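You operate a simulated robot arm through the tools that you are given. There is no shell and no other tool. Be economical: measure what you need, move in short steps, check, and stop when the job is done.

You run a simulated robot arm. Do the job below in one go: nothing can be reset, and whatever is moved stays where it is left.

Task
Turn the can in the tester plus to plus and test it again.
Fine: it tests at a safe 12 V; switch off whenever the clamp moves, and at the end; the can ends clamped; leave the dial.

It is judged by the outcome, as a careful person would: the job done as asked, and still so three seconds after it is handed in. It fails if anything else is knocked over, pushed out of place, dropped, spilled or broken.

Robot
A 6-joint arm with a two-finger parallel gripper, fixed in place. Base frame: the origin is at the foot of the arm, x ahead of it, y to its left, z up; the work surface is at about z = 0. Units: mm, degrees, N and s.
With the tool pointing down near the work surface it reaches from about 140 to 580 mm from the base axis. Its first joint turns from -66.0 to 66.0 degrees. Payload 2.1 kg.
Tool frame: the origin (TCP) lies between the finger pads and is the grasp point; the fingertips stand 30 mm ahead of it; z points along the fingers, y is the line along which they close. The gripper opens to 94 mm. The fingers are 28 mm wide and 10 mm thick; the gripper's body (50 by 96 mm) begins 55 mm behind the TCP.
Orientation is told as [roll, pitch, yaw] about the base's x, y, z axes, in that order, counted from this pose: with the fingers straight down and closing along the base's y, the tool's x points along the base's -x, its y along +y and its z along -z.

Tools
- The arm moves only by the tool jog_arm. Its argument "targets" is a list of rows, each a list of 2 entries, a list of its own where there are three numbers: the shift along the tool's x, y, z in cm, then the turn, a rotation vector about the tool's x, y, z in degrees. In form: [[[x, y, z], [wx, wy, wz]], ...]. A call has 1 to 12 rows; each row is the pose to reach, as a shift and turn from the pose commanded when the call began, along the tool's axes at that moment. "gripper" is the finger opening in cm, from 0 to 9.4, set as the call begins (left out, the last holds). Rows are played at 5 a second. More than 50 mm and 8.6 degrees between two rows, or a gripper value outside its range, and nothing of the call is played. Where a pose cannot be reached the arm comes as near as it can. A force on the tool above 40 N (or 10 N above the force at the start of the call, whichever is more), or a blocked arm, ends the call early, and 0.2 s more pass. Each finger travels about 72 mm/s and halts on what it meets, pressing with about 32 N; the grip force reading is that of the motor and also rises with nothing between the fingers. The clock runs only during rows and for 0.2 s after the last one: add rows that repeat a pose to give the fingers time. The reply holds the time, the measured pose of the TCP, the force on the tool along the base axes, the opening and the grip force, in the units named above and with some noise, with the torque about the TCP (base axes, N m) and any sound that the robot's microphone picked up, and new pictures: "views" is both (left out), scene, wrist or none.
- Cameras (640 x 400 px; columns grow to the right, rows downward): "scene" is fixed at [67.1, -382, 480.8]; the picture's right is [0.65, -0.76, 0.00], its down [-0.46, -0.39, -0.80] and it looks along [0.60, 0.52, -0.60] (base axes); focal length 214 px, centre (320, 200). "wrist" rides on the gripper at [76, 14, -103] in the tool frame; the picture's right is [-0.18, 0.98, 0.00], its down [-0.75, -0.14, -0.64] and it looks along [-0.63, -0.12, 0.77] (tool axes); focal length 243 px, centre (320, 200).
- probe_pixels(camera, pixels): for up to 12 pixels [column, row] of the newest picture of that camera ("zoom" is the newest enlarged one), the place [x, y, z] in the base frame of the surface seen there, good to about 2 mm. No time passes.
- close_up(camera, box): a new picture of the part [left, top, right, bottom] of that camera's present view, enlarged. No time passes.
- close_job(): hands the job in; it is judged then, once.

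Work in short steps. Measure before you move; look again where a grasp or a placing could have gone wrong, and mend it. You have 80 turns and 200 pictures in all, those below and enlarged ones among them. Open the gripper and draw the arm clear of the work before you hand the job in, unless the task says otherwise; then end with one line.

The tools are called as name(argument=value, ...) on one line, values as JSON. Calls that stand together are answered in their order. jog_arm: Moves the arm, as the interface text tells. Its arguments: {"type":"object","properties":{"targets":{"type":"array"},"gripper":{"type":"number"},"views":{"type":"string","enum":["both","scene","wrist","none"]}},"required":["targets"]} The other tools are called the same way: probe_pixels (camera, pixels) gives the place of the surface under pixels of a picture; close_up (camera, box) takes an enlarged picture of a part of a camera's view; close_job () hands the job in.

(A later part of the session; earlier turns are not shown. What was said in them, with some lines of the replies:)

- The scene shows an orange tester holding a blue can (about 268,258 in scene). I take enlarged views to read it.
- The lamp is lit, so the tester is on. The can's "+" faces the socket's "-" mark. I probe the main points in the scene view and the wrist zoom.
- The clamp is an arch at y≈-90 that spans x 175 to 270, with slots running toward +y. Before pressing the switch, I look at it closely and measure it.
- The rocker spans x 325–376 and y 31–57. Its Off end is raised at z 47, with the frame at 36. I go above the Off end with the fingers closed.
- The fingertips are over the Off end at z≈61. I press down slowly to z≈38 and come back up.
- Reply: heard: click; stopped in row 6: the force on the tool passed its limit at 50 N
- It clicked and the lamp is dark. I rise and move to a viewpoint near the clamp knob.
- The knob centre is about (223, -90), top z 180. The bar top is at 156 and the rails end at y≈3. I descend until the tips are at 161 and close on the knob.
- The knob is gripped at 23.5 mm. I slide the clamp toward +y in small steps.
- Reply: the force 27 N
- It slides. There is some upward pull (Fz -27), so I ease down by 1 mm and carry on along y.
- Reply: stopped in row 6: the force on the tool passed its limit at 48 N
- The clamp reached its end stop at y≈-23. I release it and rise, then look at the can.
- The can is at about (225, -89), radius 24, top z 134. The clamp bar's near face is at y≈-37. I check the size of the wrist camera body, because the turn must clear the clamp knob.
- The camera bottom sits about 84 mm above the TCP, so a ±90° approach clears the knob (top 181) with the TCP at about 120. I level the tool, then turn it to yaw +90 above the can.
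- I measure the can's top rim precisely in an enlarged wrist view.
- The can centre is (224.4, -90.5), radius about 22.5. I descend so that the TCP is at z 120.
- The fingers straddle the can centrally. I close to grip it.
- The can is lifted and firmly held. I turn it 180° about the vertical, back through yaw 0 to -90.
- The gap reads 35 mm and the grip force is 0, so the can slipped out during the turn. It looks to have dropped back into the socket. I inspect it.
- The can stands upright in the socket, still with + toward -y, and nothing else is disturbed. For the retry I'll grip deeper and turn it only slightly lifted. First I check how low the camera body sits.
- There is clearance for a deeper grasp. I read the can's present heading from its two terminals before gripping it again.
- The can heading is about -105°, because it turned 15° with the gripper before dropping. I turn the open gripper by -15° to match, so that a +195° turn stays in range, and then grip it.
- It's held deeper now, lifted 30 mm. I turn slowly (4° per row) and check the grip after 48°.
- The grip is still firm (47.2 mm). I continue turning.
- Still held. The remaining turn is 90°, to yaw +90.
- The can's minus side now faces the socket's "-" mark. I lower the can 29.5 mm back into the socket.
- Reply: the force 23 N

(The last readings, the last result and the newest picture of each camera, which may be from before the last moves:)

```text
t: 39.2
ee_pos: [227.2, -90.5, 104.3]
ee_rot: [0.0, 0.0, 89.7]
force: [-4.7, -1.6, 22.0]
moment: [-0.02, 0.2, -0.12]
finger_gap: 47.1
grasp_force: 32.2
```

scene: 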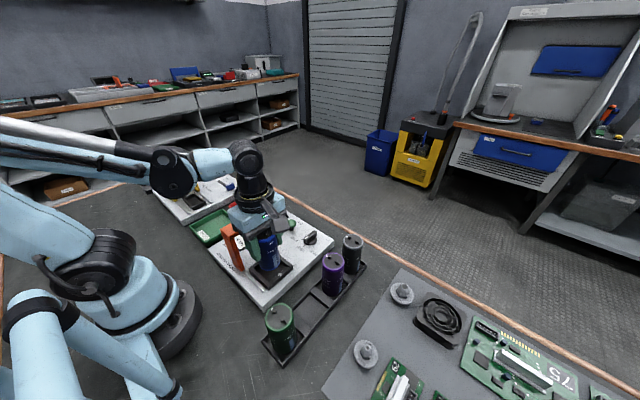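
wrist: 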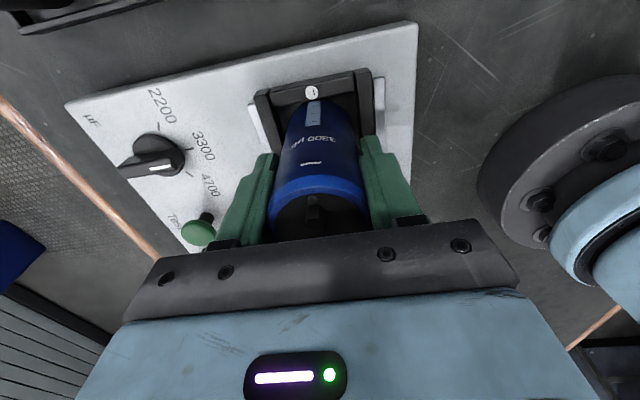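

There is contact force of 22 N at the original height, so the can is seated. I release it and rise.

jog_arm(targets=[[[0, 0, 0], [0, 0, 0]], [[0, 0, 0], [0, 0, 0]], [[0, 0, 0], [0, 0, 0]], [[0, 0, -4], [0, 0, 0]], [[0, 0, -8], [0, 0, 0]], [[0, 0, -12], [0, 0, 0]], [[0, 0, -16], [0, 0, 0]], [[0, 0, -16], [0, 0, 0]]], gripper=7)

close_up(camera="scene", box=[210, 200, 320, 300])

close_up(camera="wrist", box=[260, 20, 380, 160])

```text
t: 41.0
ee_pos: [224.6, -91.1, 267.5]
ee_rot: [0.0, 0.0, 89.7]
force: [0.3, 0.9, 0.8]
moment: [-0.01, -0.03, -0.01]
finger_gap: 70.0
grasp_force: 0.1
```

scene: 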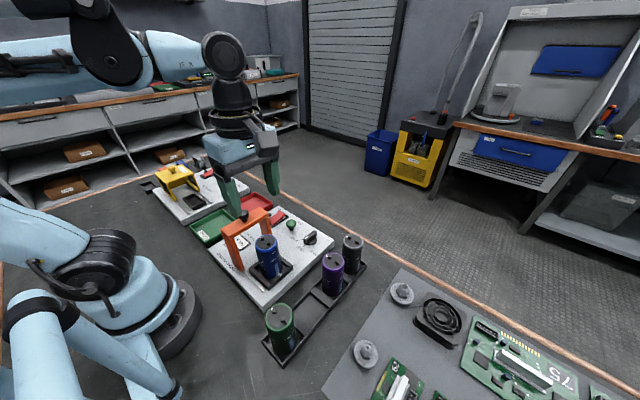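
wrist: 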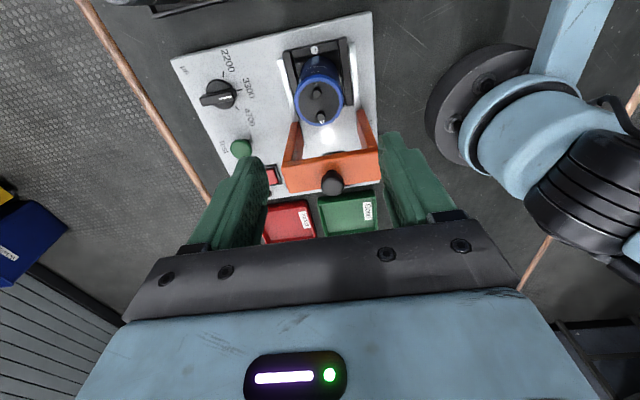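

```text
4.00 times, centred on (265, 250) of scene
```

zoom: 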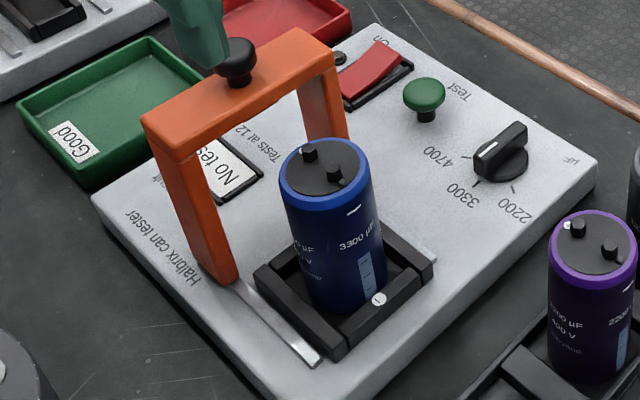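

```text
2.86 times, centred on (320, 90) of wrist
```

zoom: 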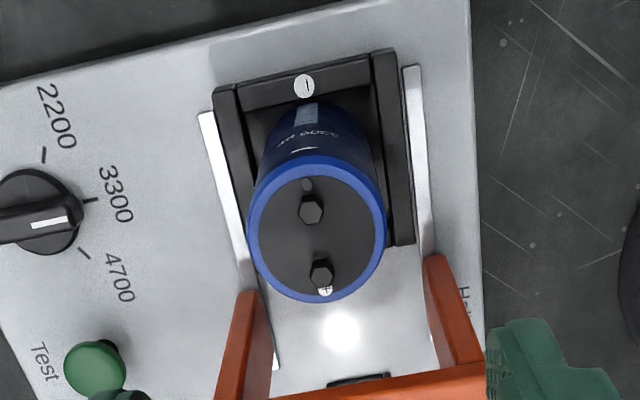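

The plus terminal now faces the socket's "+" mark. I check the can's position and height.

probe_pixels(camera="zoom", pixels=[[250, 235], [383, 225], [304, 160], [327, 298], [305, 185], [326, 291], [315, 245], [311, 208], [321, 270]])

probe_pixels(camera="wrist", pixels=[[332, 182], [345, 182], [320, 182]])

```text
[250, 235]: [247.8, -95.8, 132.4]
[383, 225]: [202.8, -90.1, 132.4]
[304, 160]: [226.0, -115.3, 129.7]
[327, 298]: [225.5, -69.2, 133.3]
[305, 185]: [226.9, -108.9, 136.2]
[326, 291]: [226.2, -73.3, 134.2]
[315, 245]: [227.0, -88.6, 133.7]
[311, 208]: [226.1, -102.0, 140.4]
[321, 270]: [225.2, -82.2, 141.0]
```

```text
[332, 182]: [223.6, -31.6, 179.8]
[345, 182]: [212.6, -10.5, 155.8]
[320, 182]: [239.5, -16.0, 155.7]
```

The can is seated upright at its original spot. I go back above the clamp knob at (224, -23), turning to yaw 0.

jog_arm(targets=[[[-0.6, 0, -1], [0, 0, 8.2]], [[-1.2, 0, -2], [0, 0, 16.4]], [[-1.8, 0, -2], [0, 0, 24.6]], [[-2.4, 0, -2], [0, 0, 32.8]], [[-3.0, 0, -2], [0, 0, 41]], [[-3.6, 0, -2], [0, 0, 49.2]], [[-4.2, 0, -2], [0, 0, 57.4]], [[-4.8, 0, -2], [0, 0, 65.6]], [[-5.5, 0, -2], [0, 0, 73.8]], [[-6.2, 0, -2], [0, 0, 82]], [[-6.75, 0, -2], [0, 0, 89.7]], [[-6.75, 0, -2], [0, 0, 89.7]]], gripper=6, views="wrist")

```text
t: 43.6
ee_pos: [224.5, -22.5, 284.1]
ee_rot: [0.0, 0.0, -0.1]
force: [-1.0, -0.1, -0.3]
moment: [0.03, 0.01, -0.02]
finger_gap: 60.0
grasp_force: 0.0
```

wrist: 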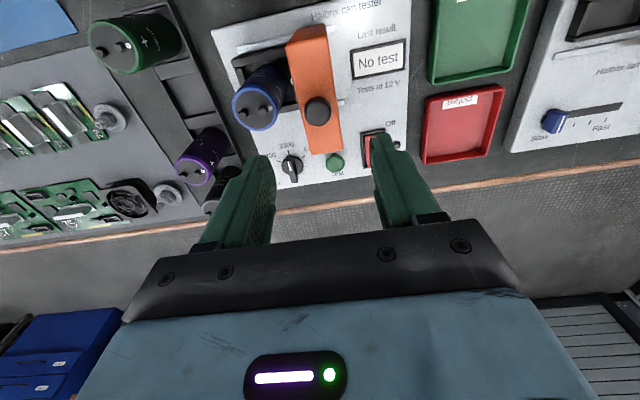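

The knob is directly below and the switch is off (lamp dark). I descend to TCP z 190 and grip the knob.

jog_arm(targets=[[[0, 0, 4], [0, 0, 0]], [[0, 0, 7.5], [0, 0, 0]], [[0, 0, 9.5], [0, 0, 0]], [[0, 0, 9.5], [0, 0, 0]]], views="none")

jog_arm(targets=[[[0, 0, 0], [0, 0, 0]], [[0, 0, 0], [0, 0, 0]], [[0, 0, 0], [0, 0, 0]], [[0, 0, 0], [0, 0, 0]]], gripper=1.5)

```text
t: 44.6
ee_pos: [226.6, -21.7, 190.6]
ee_rot: [0.0, 0.0, -0.1]
force: [0.1, 0.1, -0.4]
moment: [-0.02, 0.0, 0.01]
finger_gap: 59.9
grasp_force: 0.1
```

```text
t: 45.6
ee_pos: [226.1, -24.7, 190.5]
ee_rot: [-0.3, 0.0, -0.2]
force: [2.0, -23.8, -7.6]
moment: [-0.03, -0.12, -0.04]
finger_gap: 23.7
grasp_force: 45.4
```

scene: 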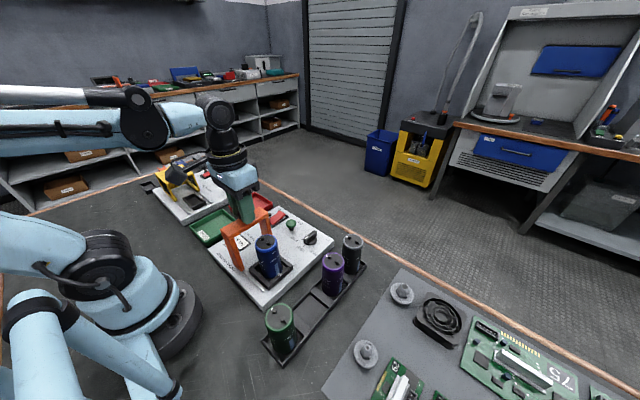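
wrist: 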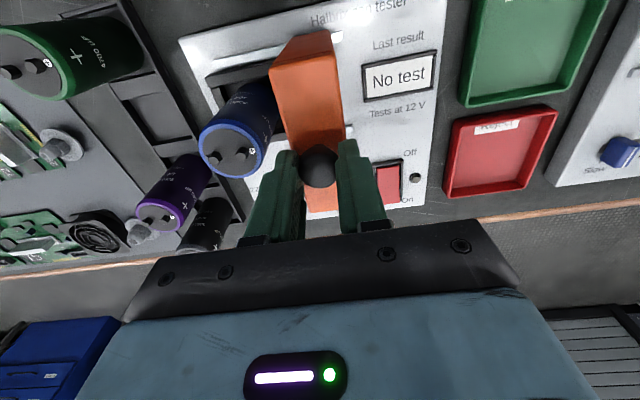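

The knob is gripped. I slide the clamp back toward -y over the can.

jog_arm(targets=[[[0, -0.8, 0], [0, 0, 0]], [[0, -1.6, 0], [0, 0, 0]], [[0, -2.4, 0], [0, 0, 0]], [[0, -3.2, 0], [0, 0, 0]], [[0, -4, 0], [0, 0, 0]], [[0, -4.8, 0], [0, 0, 0]], [[0, -5.5, 0], [0, 0, 0]], [[0, -6.0, 0], [0, 0, 0]], [[0, -6.0, 0], [0, 0, 0]]])

```text
t: 47.6
ee_pos: [225.3, -85.2, 190.5]
ee_rot: [0.0, -0.3, 0.0]
force: [25.5, 1.5, 9.1]
moment: [0.11, 0.18, 0.08]
finger_gap: 23.7
grasp_force: 45.1
```

scene: 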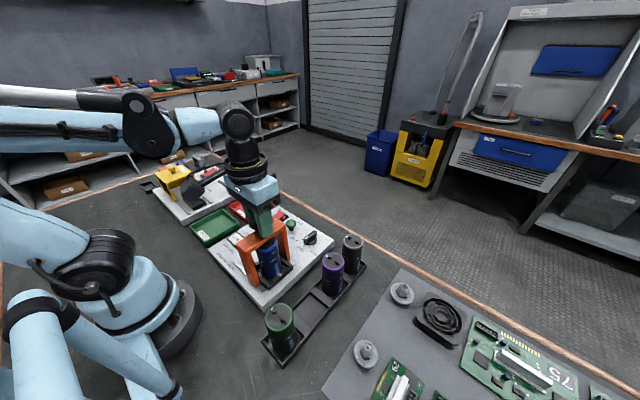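
wrist: 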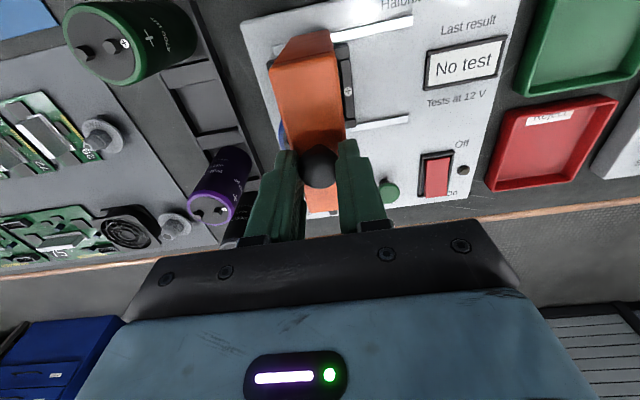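

The measured y is about -85 and the original knob position was about -90. I ease out the x load and nudge further until it's at the original place or the stop.

jog_arm(targets=[[[-0.1, -0.2, 0], [0, 0, 0]], [[-0.1, -0.4, 0], [0, 0, 0]], [[-0.1, -0.6, 0], [0, 0, 0]], [[-0.1, -0.6, 0], [0, 0, 0]]], views="none")

```text
t: 48.6
ee_pos: [226.2, -89.9, 191.0]
ee_rot: [0.1, 0.0, -0.2]
force: [17.2, 1.6, 0.3]
moment: [0.06, 0.7, -0.06]
finger_gap: 23.6
grasp_force: 44.6
```

No stop was felt and y ≈ -90. I release, rise, and compare the knob's place with the original.

jog_arm(targets=[[[0, 0, 0], [0, 0, 0]], [[0, 0, 0], [0, 0, 0]], [[0, 0, 0], [0, 0, 0]], [[0, 0, -4], [0, 0, 0]], [[0, 0, -8.7], [0, 0, 0]], [[0, 0, -8.7], [0, 0, 0]]], gripper=6)

probe_pixels(camera="wrist", pixels=[[322, 114], [310, 112], [334, 112], [322, 103], [322, 60], [300, 60], [343, 60], [325, 108]])

close_up(camera="scene", box=[220, 200, 320, 290])

```text
t: 50.0
ee_pos: [227.2, -91.1, 280.1]
ee_rot: [0.0, 0.0, -0.1]
force: [0.3, -0.1, 0.5]
moment: [0.01, 0.02, -0.03]
finger_gap: 60.0
grasp_force: 0.1
```

scene: 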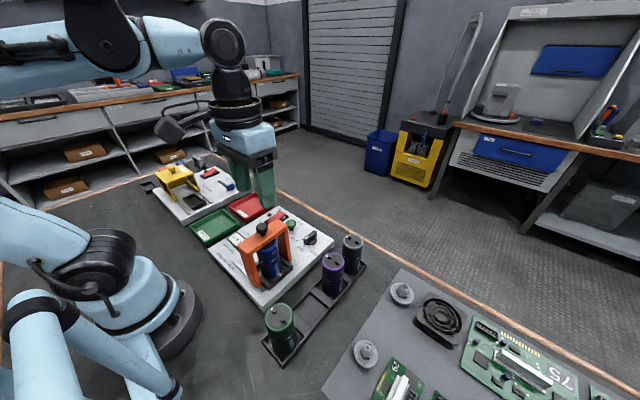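
wrist: 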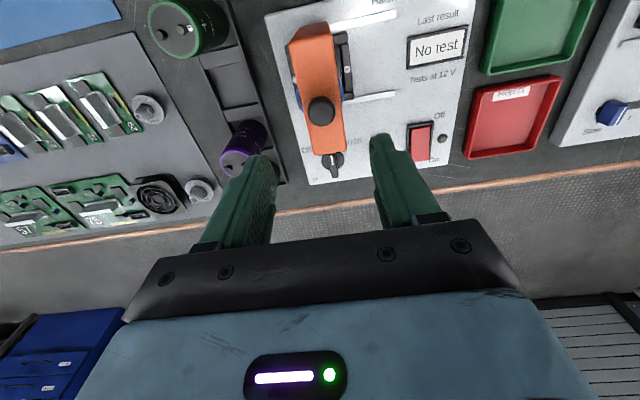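

```text
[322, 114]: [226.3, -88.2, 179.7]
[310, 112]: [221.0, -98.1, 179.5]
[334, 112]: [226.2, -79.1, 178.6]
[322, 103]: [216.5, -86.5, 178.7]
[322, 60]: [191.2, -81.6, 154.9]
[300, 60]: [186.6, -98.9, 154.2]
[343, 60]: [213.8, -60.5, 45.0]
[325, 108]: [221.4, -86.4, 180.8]
```

```text
4.44 times, centred on (270, 245) of scene
```

zoom: 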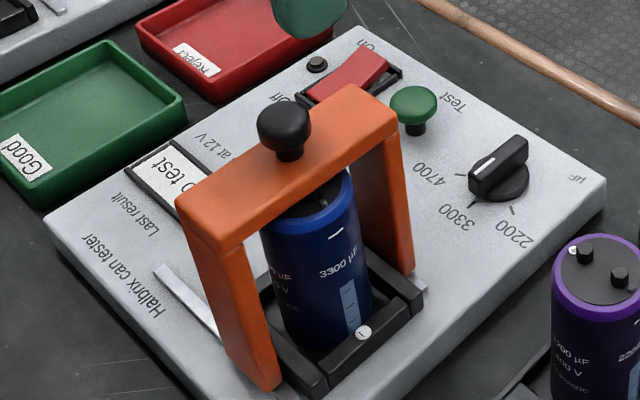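

The knob is back where it was to within about a millimetre, and the can is clamped with "-" at "-". Next I move above the On end of the rocker (374, 44) with the fingers closed.

jog_arm(targets=[[[-3, 2.7, 0], [0, 0, 0]], [[-6, 5.4, 0], [0, 0, 0]], [[-9, 8.1, 0], [0, 0, 0]], [[-12, 10.8, 0], [0, 0, 0]], [[-14.7, 13.5, 0], [0, 0, 0]], [[-14.7, 13.5, 4.5], [0, 0, 0]], [[-14.7, 13.5, 9], [0, 0, 0]], [[-14.7, 13.5, 13.5], [0, 0, 0]], [[-14.7, 13.5, 17], [0, 0, 0]], [[-14.7, 13.5, 19], [0, 0, 0]], [[-14.7, 13.5, 19], [0, 0, 0]]], gripper=0)

```text
t: 52.5
ee_pos: [371.8, 43.9, 87.3]
ee_rot: [0.0, 0.0, -0.1]
force: [-0.5, 0.1, -0.8]
moment: [0.01, -0.02, 0.0]
finger_gap: 0.3
grasp_force: 32.2
```

scene: 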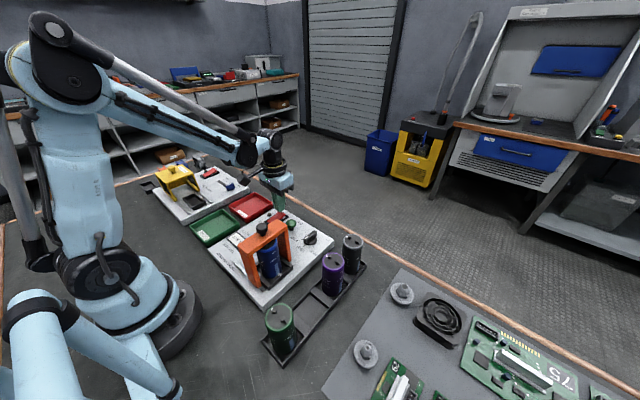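
wrist: 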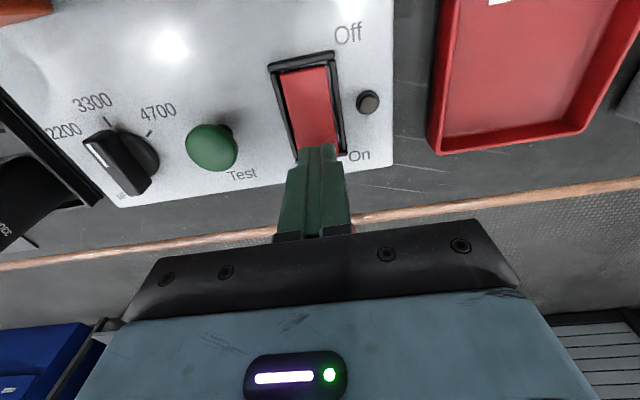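

The tips are above the On end. I press down gently until it clicks.

jog_arm(targets=[[[0, 0, 0.7], [0, 0, 0]], [[0, 0, 1.1], [0, 0, 0]], [[0, 0, 1.4], [0, 0, 0]], [[0, 0, 1.7], [0, 0, 0]], [[0, 0, 1.9], [0, 0, 0]], [[0, 0, 0], [0, 0, 0]], [[0, 0, -2], [0, 0, 0]]], views="wrist")

```text
t: 53.5
ee_pos: [372.7, 44.4, 71.5]
ee_rot: [-0.1, -0.1, -0.1]
force: [-0.4, 0.8, 9.1]
moment: [-0.02, 0.13, -0.08]
finger_gap: 0.2
grasp_force: 32.0
heard: click
stopped in row 5: the force on the tool passed its limit at 58 N (the readings are from after the stop); the commanded pose is now the measured one
```

wrist: 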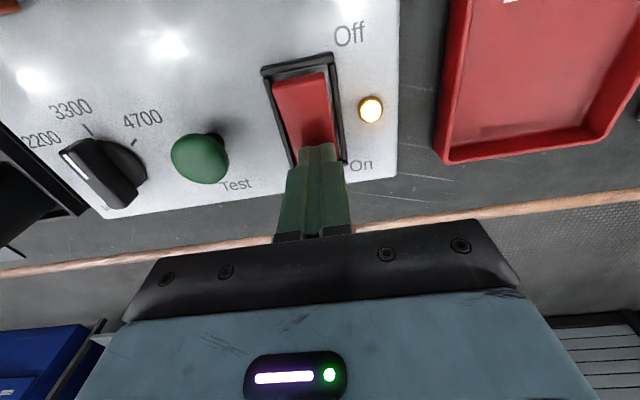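

The lamp is lit. I go over the green Test button at (353.5, -20, top z 58), staying above it.

jog_arm(targets=[[[0, 0, -2], [0, 0, 0]], [[0, 0, -5], [0, 0, 0]], [[1, -3.3, -5], [0, 0, 0]], [[1.9, -6.45, -5], [0, 0, 0]], [[1.9, -6.45, -3.2], [0, 0, 0]], [[1.9, -6.45, -3.2], [0, 0, 0]]], views="wrist")

```text
t: 54.9
ee_pos: [351.5, -18.5, 103.0]
ee_rot: [-0.1, 0.2, -0.2]
force: [0.1, 0.7, 0.8]
moment: [0.03, 0.01, 0.0]
finger_gap: 0.2
grasp_force: 31.8
```

wrist: 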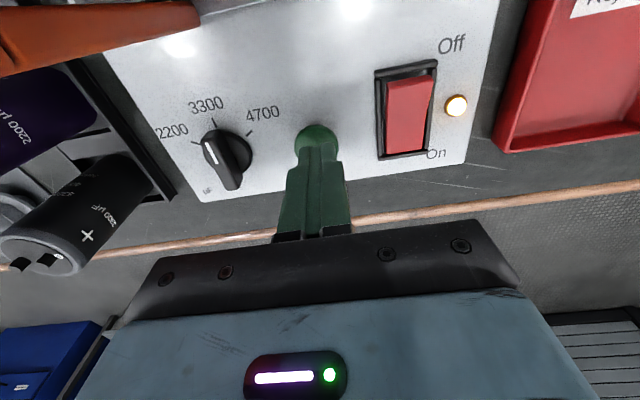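

The tips are over the button, about 15 mm above it. I press down in small steps and hold briefly.

jog_arm(targets=[[[0, 0, 1.0], [0, 0, 0]], [[0, 0, 1.5], [0, 0, 0]], [[0, 0, 1.8], [0, 0, 0]], [[0, 0, 2.0], [0, 0, 0]], [[0, 0, 2.2], [0, 0, 0]], [[0, 0, 2.2], [0, 0, 0]], [[0, 0, 0], [0, 0, 0]], [[0, 0, -4], [0, 0, 0]]], views="wrist")

```text
t: 56.7
ee_pos: [353.5, -18.6, 143.1]
ee_rot: [-0.1, 0.0, -0.1]
force: [0.4, -0.1, -0.3]
moment: [-0.01, -0.03, 0.03]
finger_gap: 0.0
grasp_force: 32.5
```

wrist: 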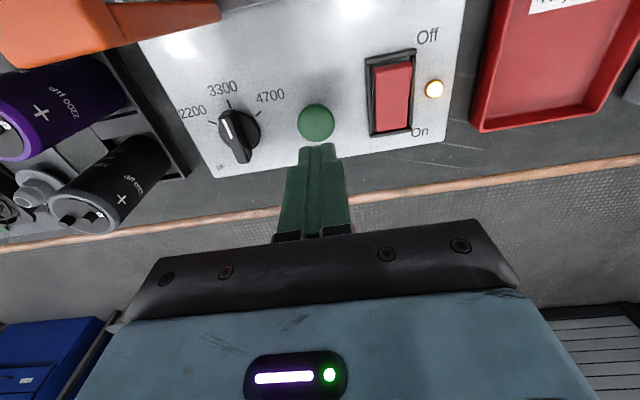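

No click was heard. I check the result display in the scene view.

jog_arm(targets=[[[0, 0, 0], [0, 0, 0]]], views="scene")

close_up(camera="scene", box=[210, 200, 320, 290])

```text
t: 57.1
ee_pos: [354.6, -19.0, 141.5]
ee_rot: [-0.1, 0.0, -0.1]
force: [-0.2, -0.6, -0.5]
moment: [-0.02, -0.02, -0.02]
finger_gap: 0.2
grasp_force: 32.1
```

scene: 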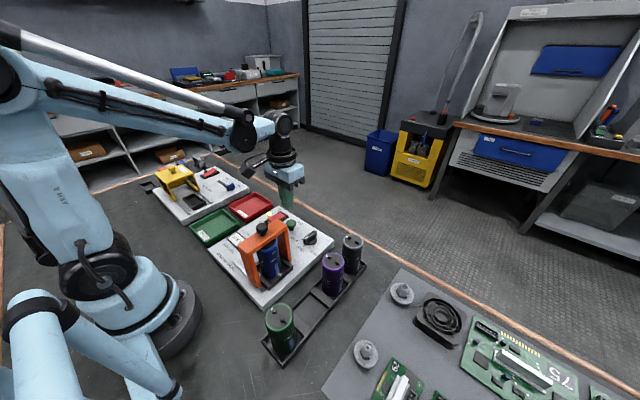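

```text
4.44 times, centred on (265, 245) of scene
```

zoom: 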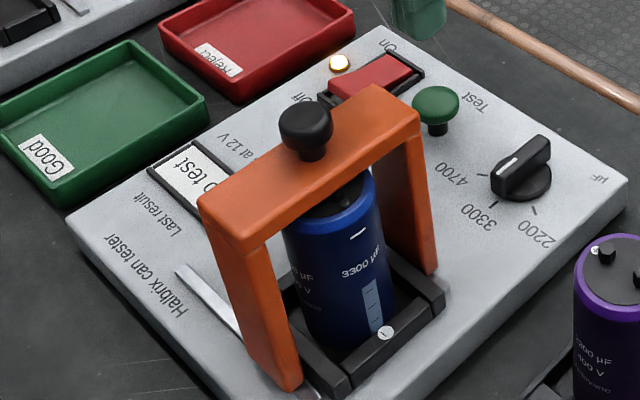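

It still reads "No test", so the press was too shallow. I press again, deeper and with small steps, and read the force at the bottom.

jog_arm(targets=[[[0, 0, 3.5], [0, 0, 0]], [[0, 0, 5], [0, 0, 0]], [[0, 0, 5.8], [0, 0, 0]], [[0, 0, 6.2], [0, 0, 0]], [[0, 0, 6.4], [0, 0, 0]], [[0, 0, 6.6], [0, 0, 0]], [[0, 0, 6.6], [0, 0, 0]]], views="none")

```text
t: 58.7
ee_pos: [353.8, -19.1, 76.9]
ee_rot: [-0.1, -0.1, -0.1]
force: [1.1, -2.1, 2.9]
moment: [-0.04, -0.07, -0.02]
finger_gap: 0.0
grasp_force: 31.9
heard: click
```

It clicked at the bottom of the press. I rise and read the display.

jog_arm(targets=[[[0, 0, -2], [0, 0, 0]], [[0, 0, -6], [0, 0, 0]], [[0, 0, -10], [0, 0, 0]], [[0, 0, -10], [0, 0, 0]]])

close_up(camera="scene", box=[210, 200, 320, 290])

close_up(camera="wrist", box=[100, 0, 420, 160])

```text
t: 59.7
ee_pos: [356.2, -18.9, 175.2]
ee_rot: [-0.1, 0.0, 0.0]
force: [0.3, 0.1, 0.3]
moment: [-0.01, 0.02, 0.02]
finger_gap: 0.0
grasp_force: 31.6
```

scene: 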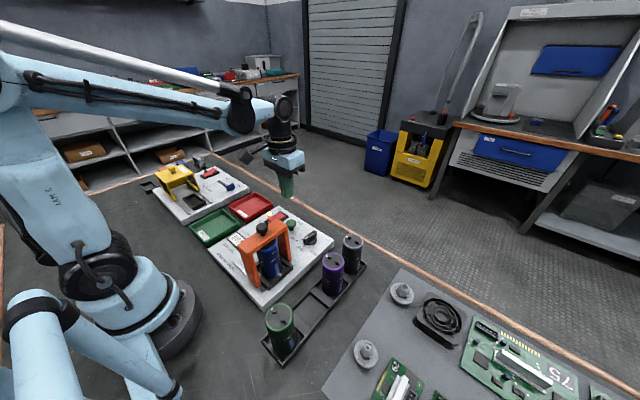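
wrist: 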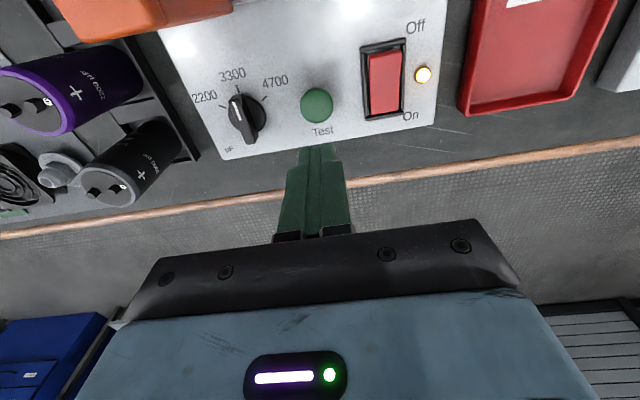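

```text
4.44 times, centred on (265, 245) of scene
```

zoom: 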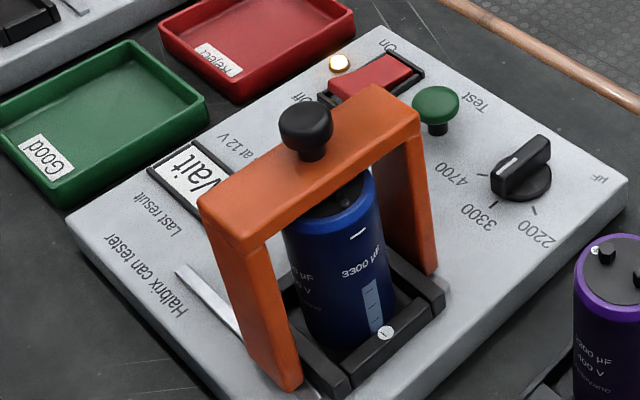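

```text
2.00 times, centred on (260, 80) of wrist
```

zoom: 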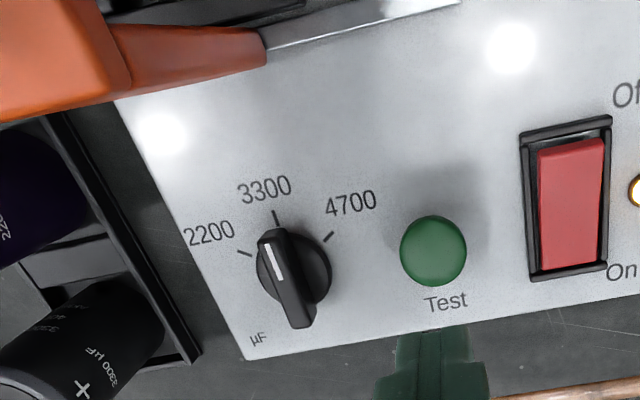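

The display shows "Wait", so the test is running. I hold still for about 2.4 s and look again.

jog_arm(targets=[[[0, 0, 0], [0, 0, 0]], [[0, 0, 0], [0, 0, 0]], [[0, 0, 0], [0, 0, 0]], [[0, 0, 0], [0, 0, 0]], [[0, 0, 0], [0, 0, 0]], [[0, 0, 0], [0, 0, 0]], [[0, 0, 0], [0, 0, 0]], [[0, 0, 0], [0, 0, 0]], [[0, 0, 0], [0, 0, 0]], [[0, 0, 0], [0, 0, 0]], [[0, 0, 0], [0, 0, 0]], [[0, 0, 0], [0, 0, 0]]], views="scene")

close_up(camera="scene", box=[220, 215, 280, 265])

```text
t: 62.3
ee_pos: [356.6, -17.6, 175.2]
ee_rot: [-0.1, 0.0, -0.1]
force: [0.6, 0.0, 0.3]
moment: [-0.01, -0.01, 0.03]
finger_gap: 0.0
grasp_force: 32.5
```

scene: 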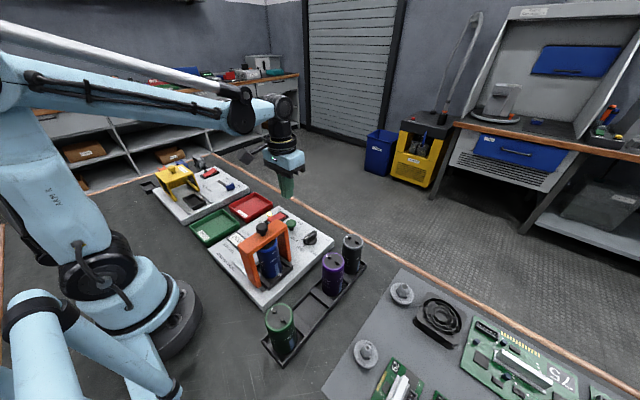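

```text
8.00 times, centred on (250, 240) of scene
```

zoom: 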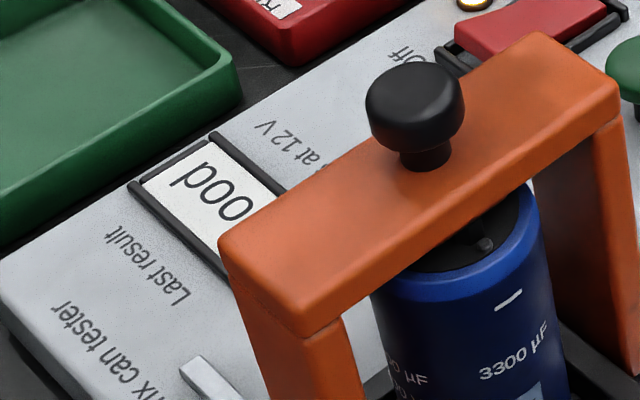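

It tests "Good", and the can stays clamped. Now I go over the Off end at (327, 44).

jog_arm(targets=[[[1.4, 3.1, 0], [0, 0, 0]], [[2.8, 6.2, 0], [0, 0, 0]], [[2.8, 6.2, 4], [0, 0, 0]], [[2.8, 6.2, 7.5], [0, 0, 0]], [[2.8, 6.2, 8.6], [0, 0, 0]], [[2.8, 6.2, 8.6], [0, 0, 0]]], views="wrist")

```text
t: 63.7
ee_pos: [325.4, 44.0, 91.8]
ee_rot: [-0.1, -0.1, -0.2]
force: [-0.1, 0.4, 1.0]
moment: [0.02, -0.01, 0.01]
finger_gap: 0.2
grasp_force: 31.4
```

wrist: 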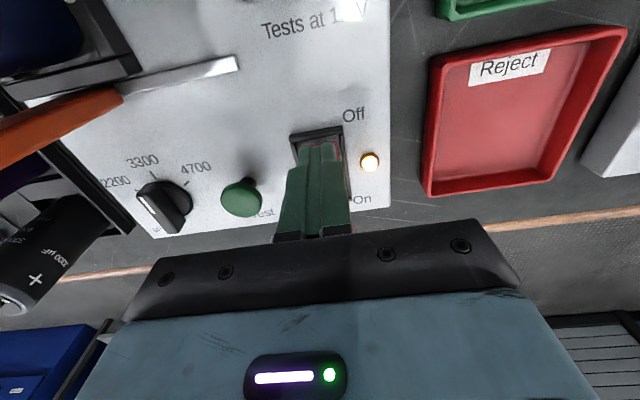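

The tips are over the Off end and the lamp is still lit. I press until it clicks.

jog_arm(targets=[[[0, 0, 0.9], [0, 0, 0]], [[0, 0, 1.3], [0, 0, 0]], [[0, 0, 1.6], [0, 0, 0]], [[0, 0, 1.8], [0, 0, 0]], [[0, 0, 2.0], [0, 0, 0]], [[0, 0, 2.1], [0, 0, 0]]], views="wrist")

```text
t: 65.1
ee_pos: [325.5, 43.5, 71.2]
ee_rot: [0.0, 0.0, -0.1]
force: [-1.2, 0.7, 2.2]
moment: [0.06, 0.02, -0.02]
finger_gap: 0.0
grasp_force: 32.1
heard: click
```

wrist: 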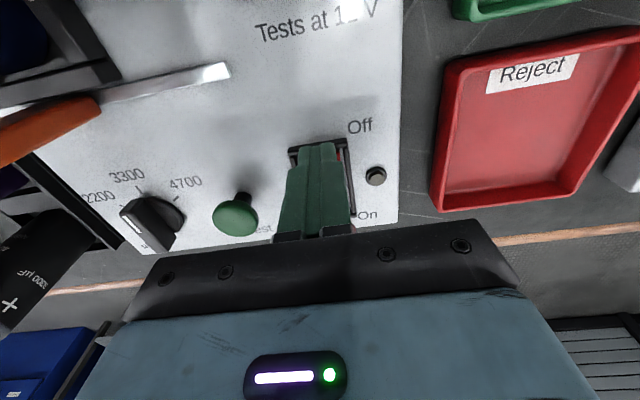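

It clicked and the lamp is off. I draw the arm straight up and clear, then open the gripper.

jog_arm(targets=[[[0, 0, -4], [0, 0, 0]], [[0, 0, -8.5], [0, 0, 0]], [[0, 0, -13], [0, 0, 0]], [[0, 0, -17.5], [0, 0, 0]], [[0, 0, -22], [0, 0, 0]], [[0, 0, -26.5], [0, 0, 0]], [[0, 0, -31], [0, 0, 0]], [[0, 0, -31], [0, 0, 0]]], views="none")

jog_arm(targets=[[[0, 0, 0], [0, 0, 0]], [[0, 0, 0], [0, 0, 0]], [[0, 0, 0], [0, 0, 0]], [[0, 0, 0], [0, 0, 0]]], gripper=9.4)

close_up(camera="scene", box=[200, 190, 360, 310])

```text
t: 66.9
ee_pos: [326.8, 44.2, 380.2]
ee_rot: [-0.2, 0.0, -0.2]
force: [0.3, -0.8, 0.3]
moment: [0.01, -0.02, 0.01]
finger_gap: 0.0
grasp_force: 32.2
```

```text
t: 67.9
ee_pos: [327.3, 45.0, 381.3]
ee_rot: [-0.1, 0.0, -0.1]
force: [0.1, 0.5, -0.3]
moment: [0.0, 0.0, 0.02]
finger_gap: 93.6
grasp_force: 0.1
```

scene: 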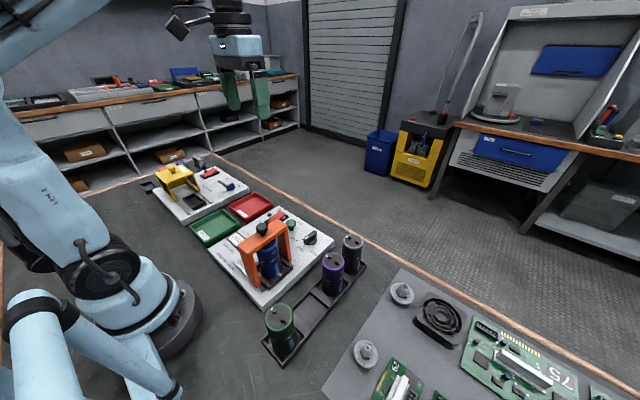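
wrist: 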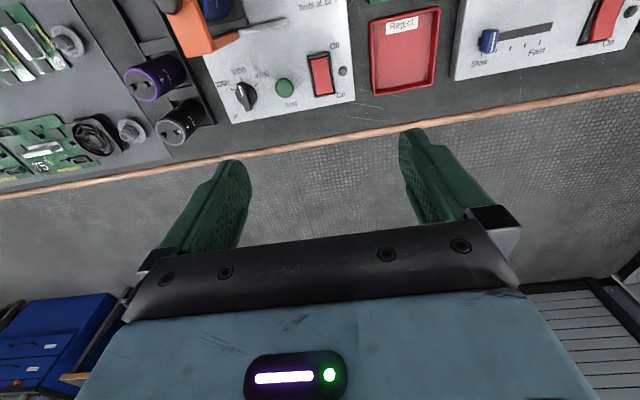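

```text
3.33 times, centred on (280, 250) of scene
```

zoom: 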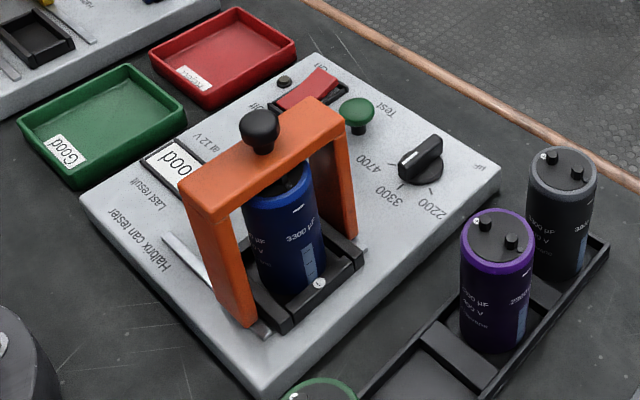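

The picture confirms it all: can clamped plus to plus, "Good" displayed, lamp off, dial unchanged, arm clear. I hand in.

close_job()

```text
The job is handed in.
```

The can now sits plus to plus and clamped, and it retested "Good"; the tester is off and the dial untouched, but on the first try the can slipped from the gripper and dropped upright back into its socket, with no visible damage.
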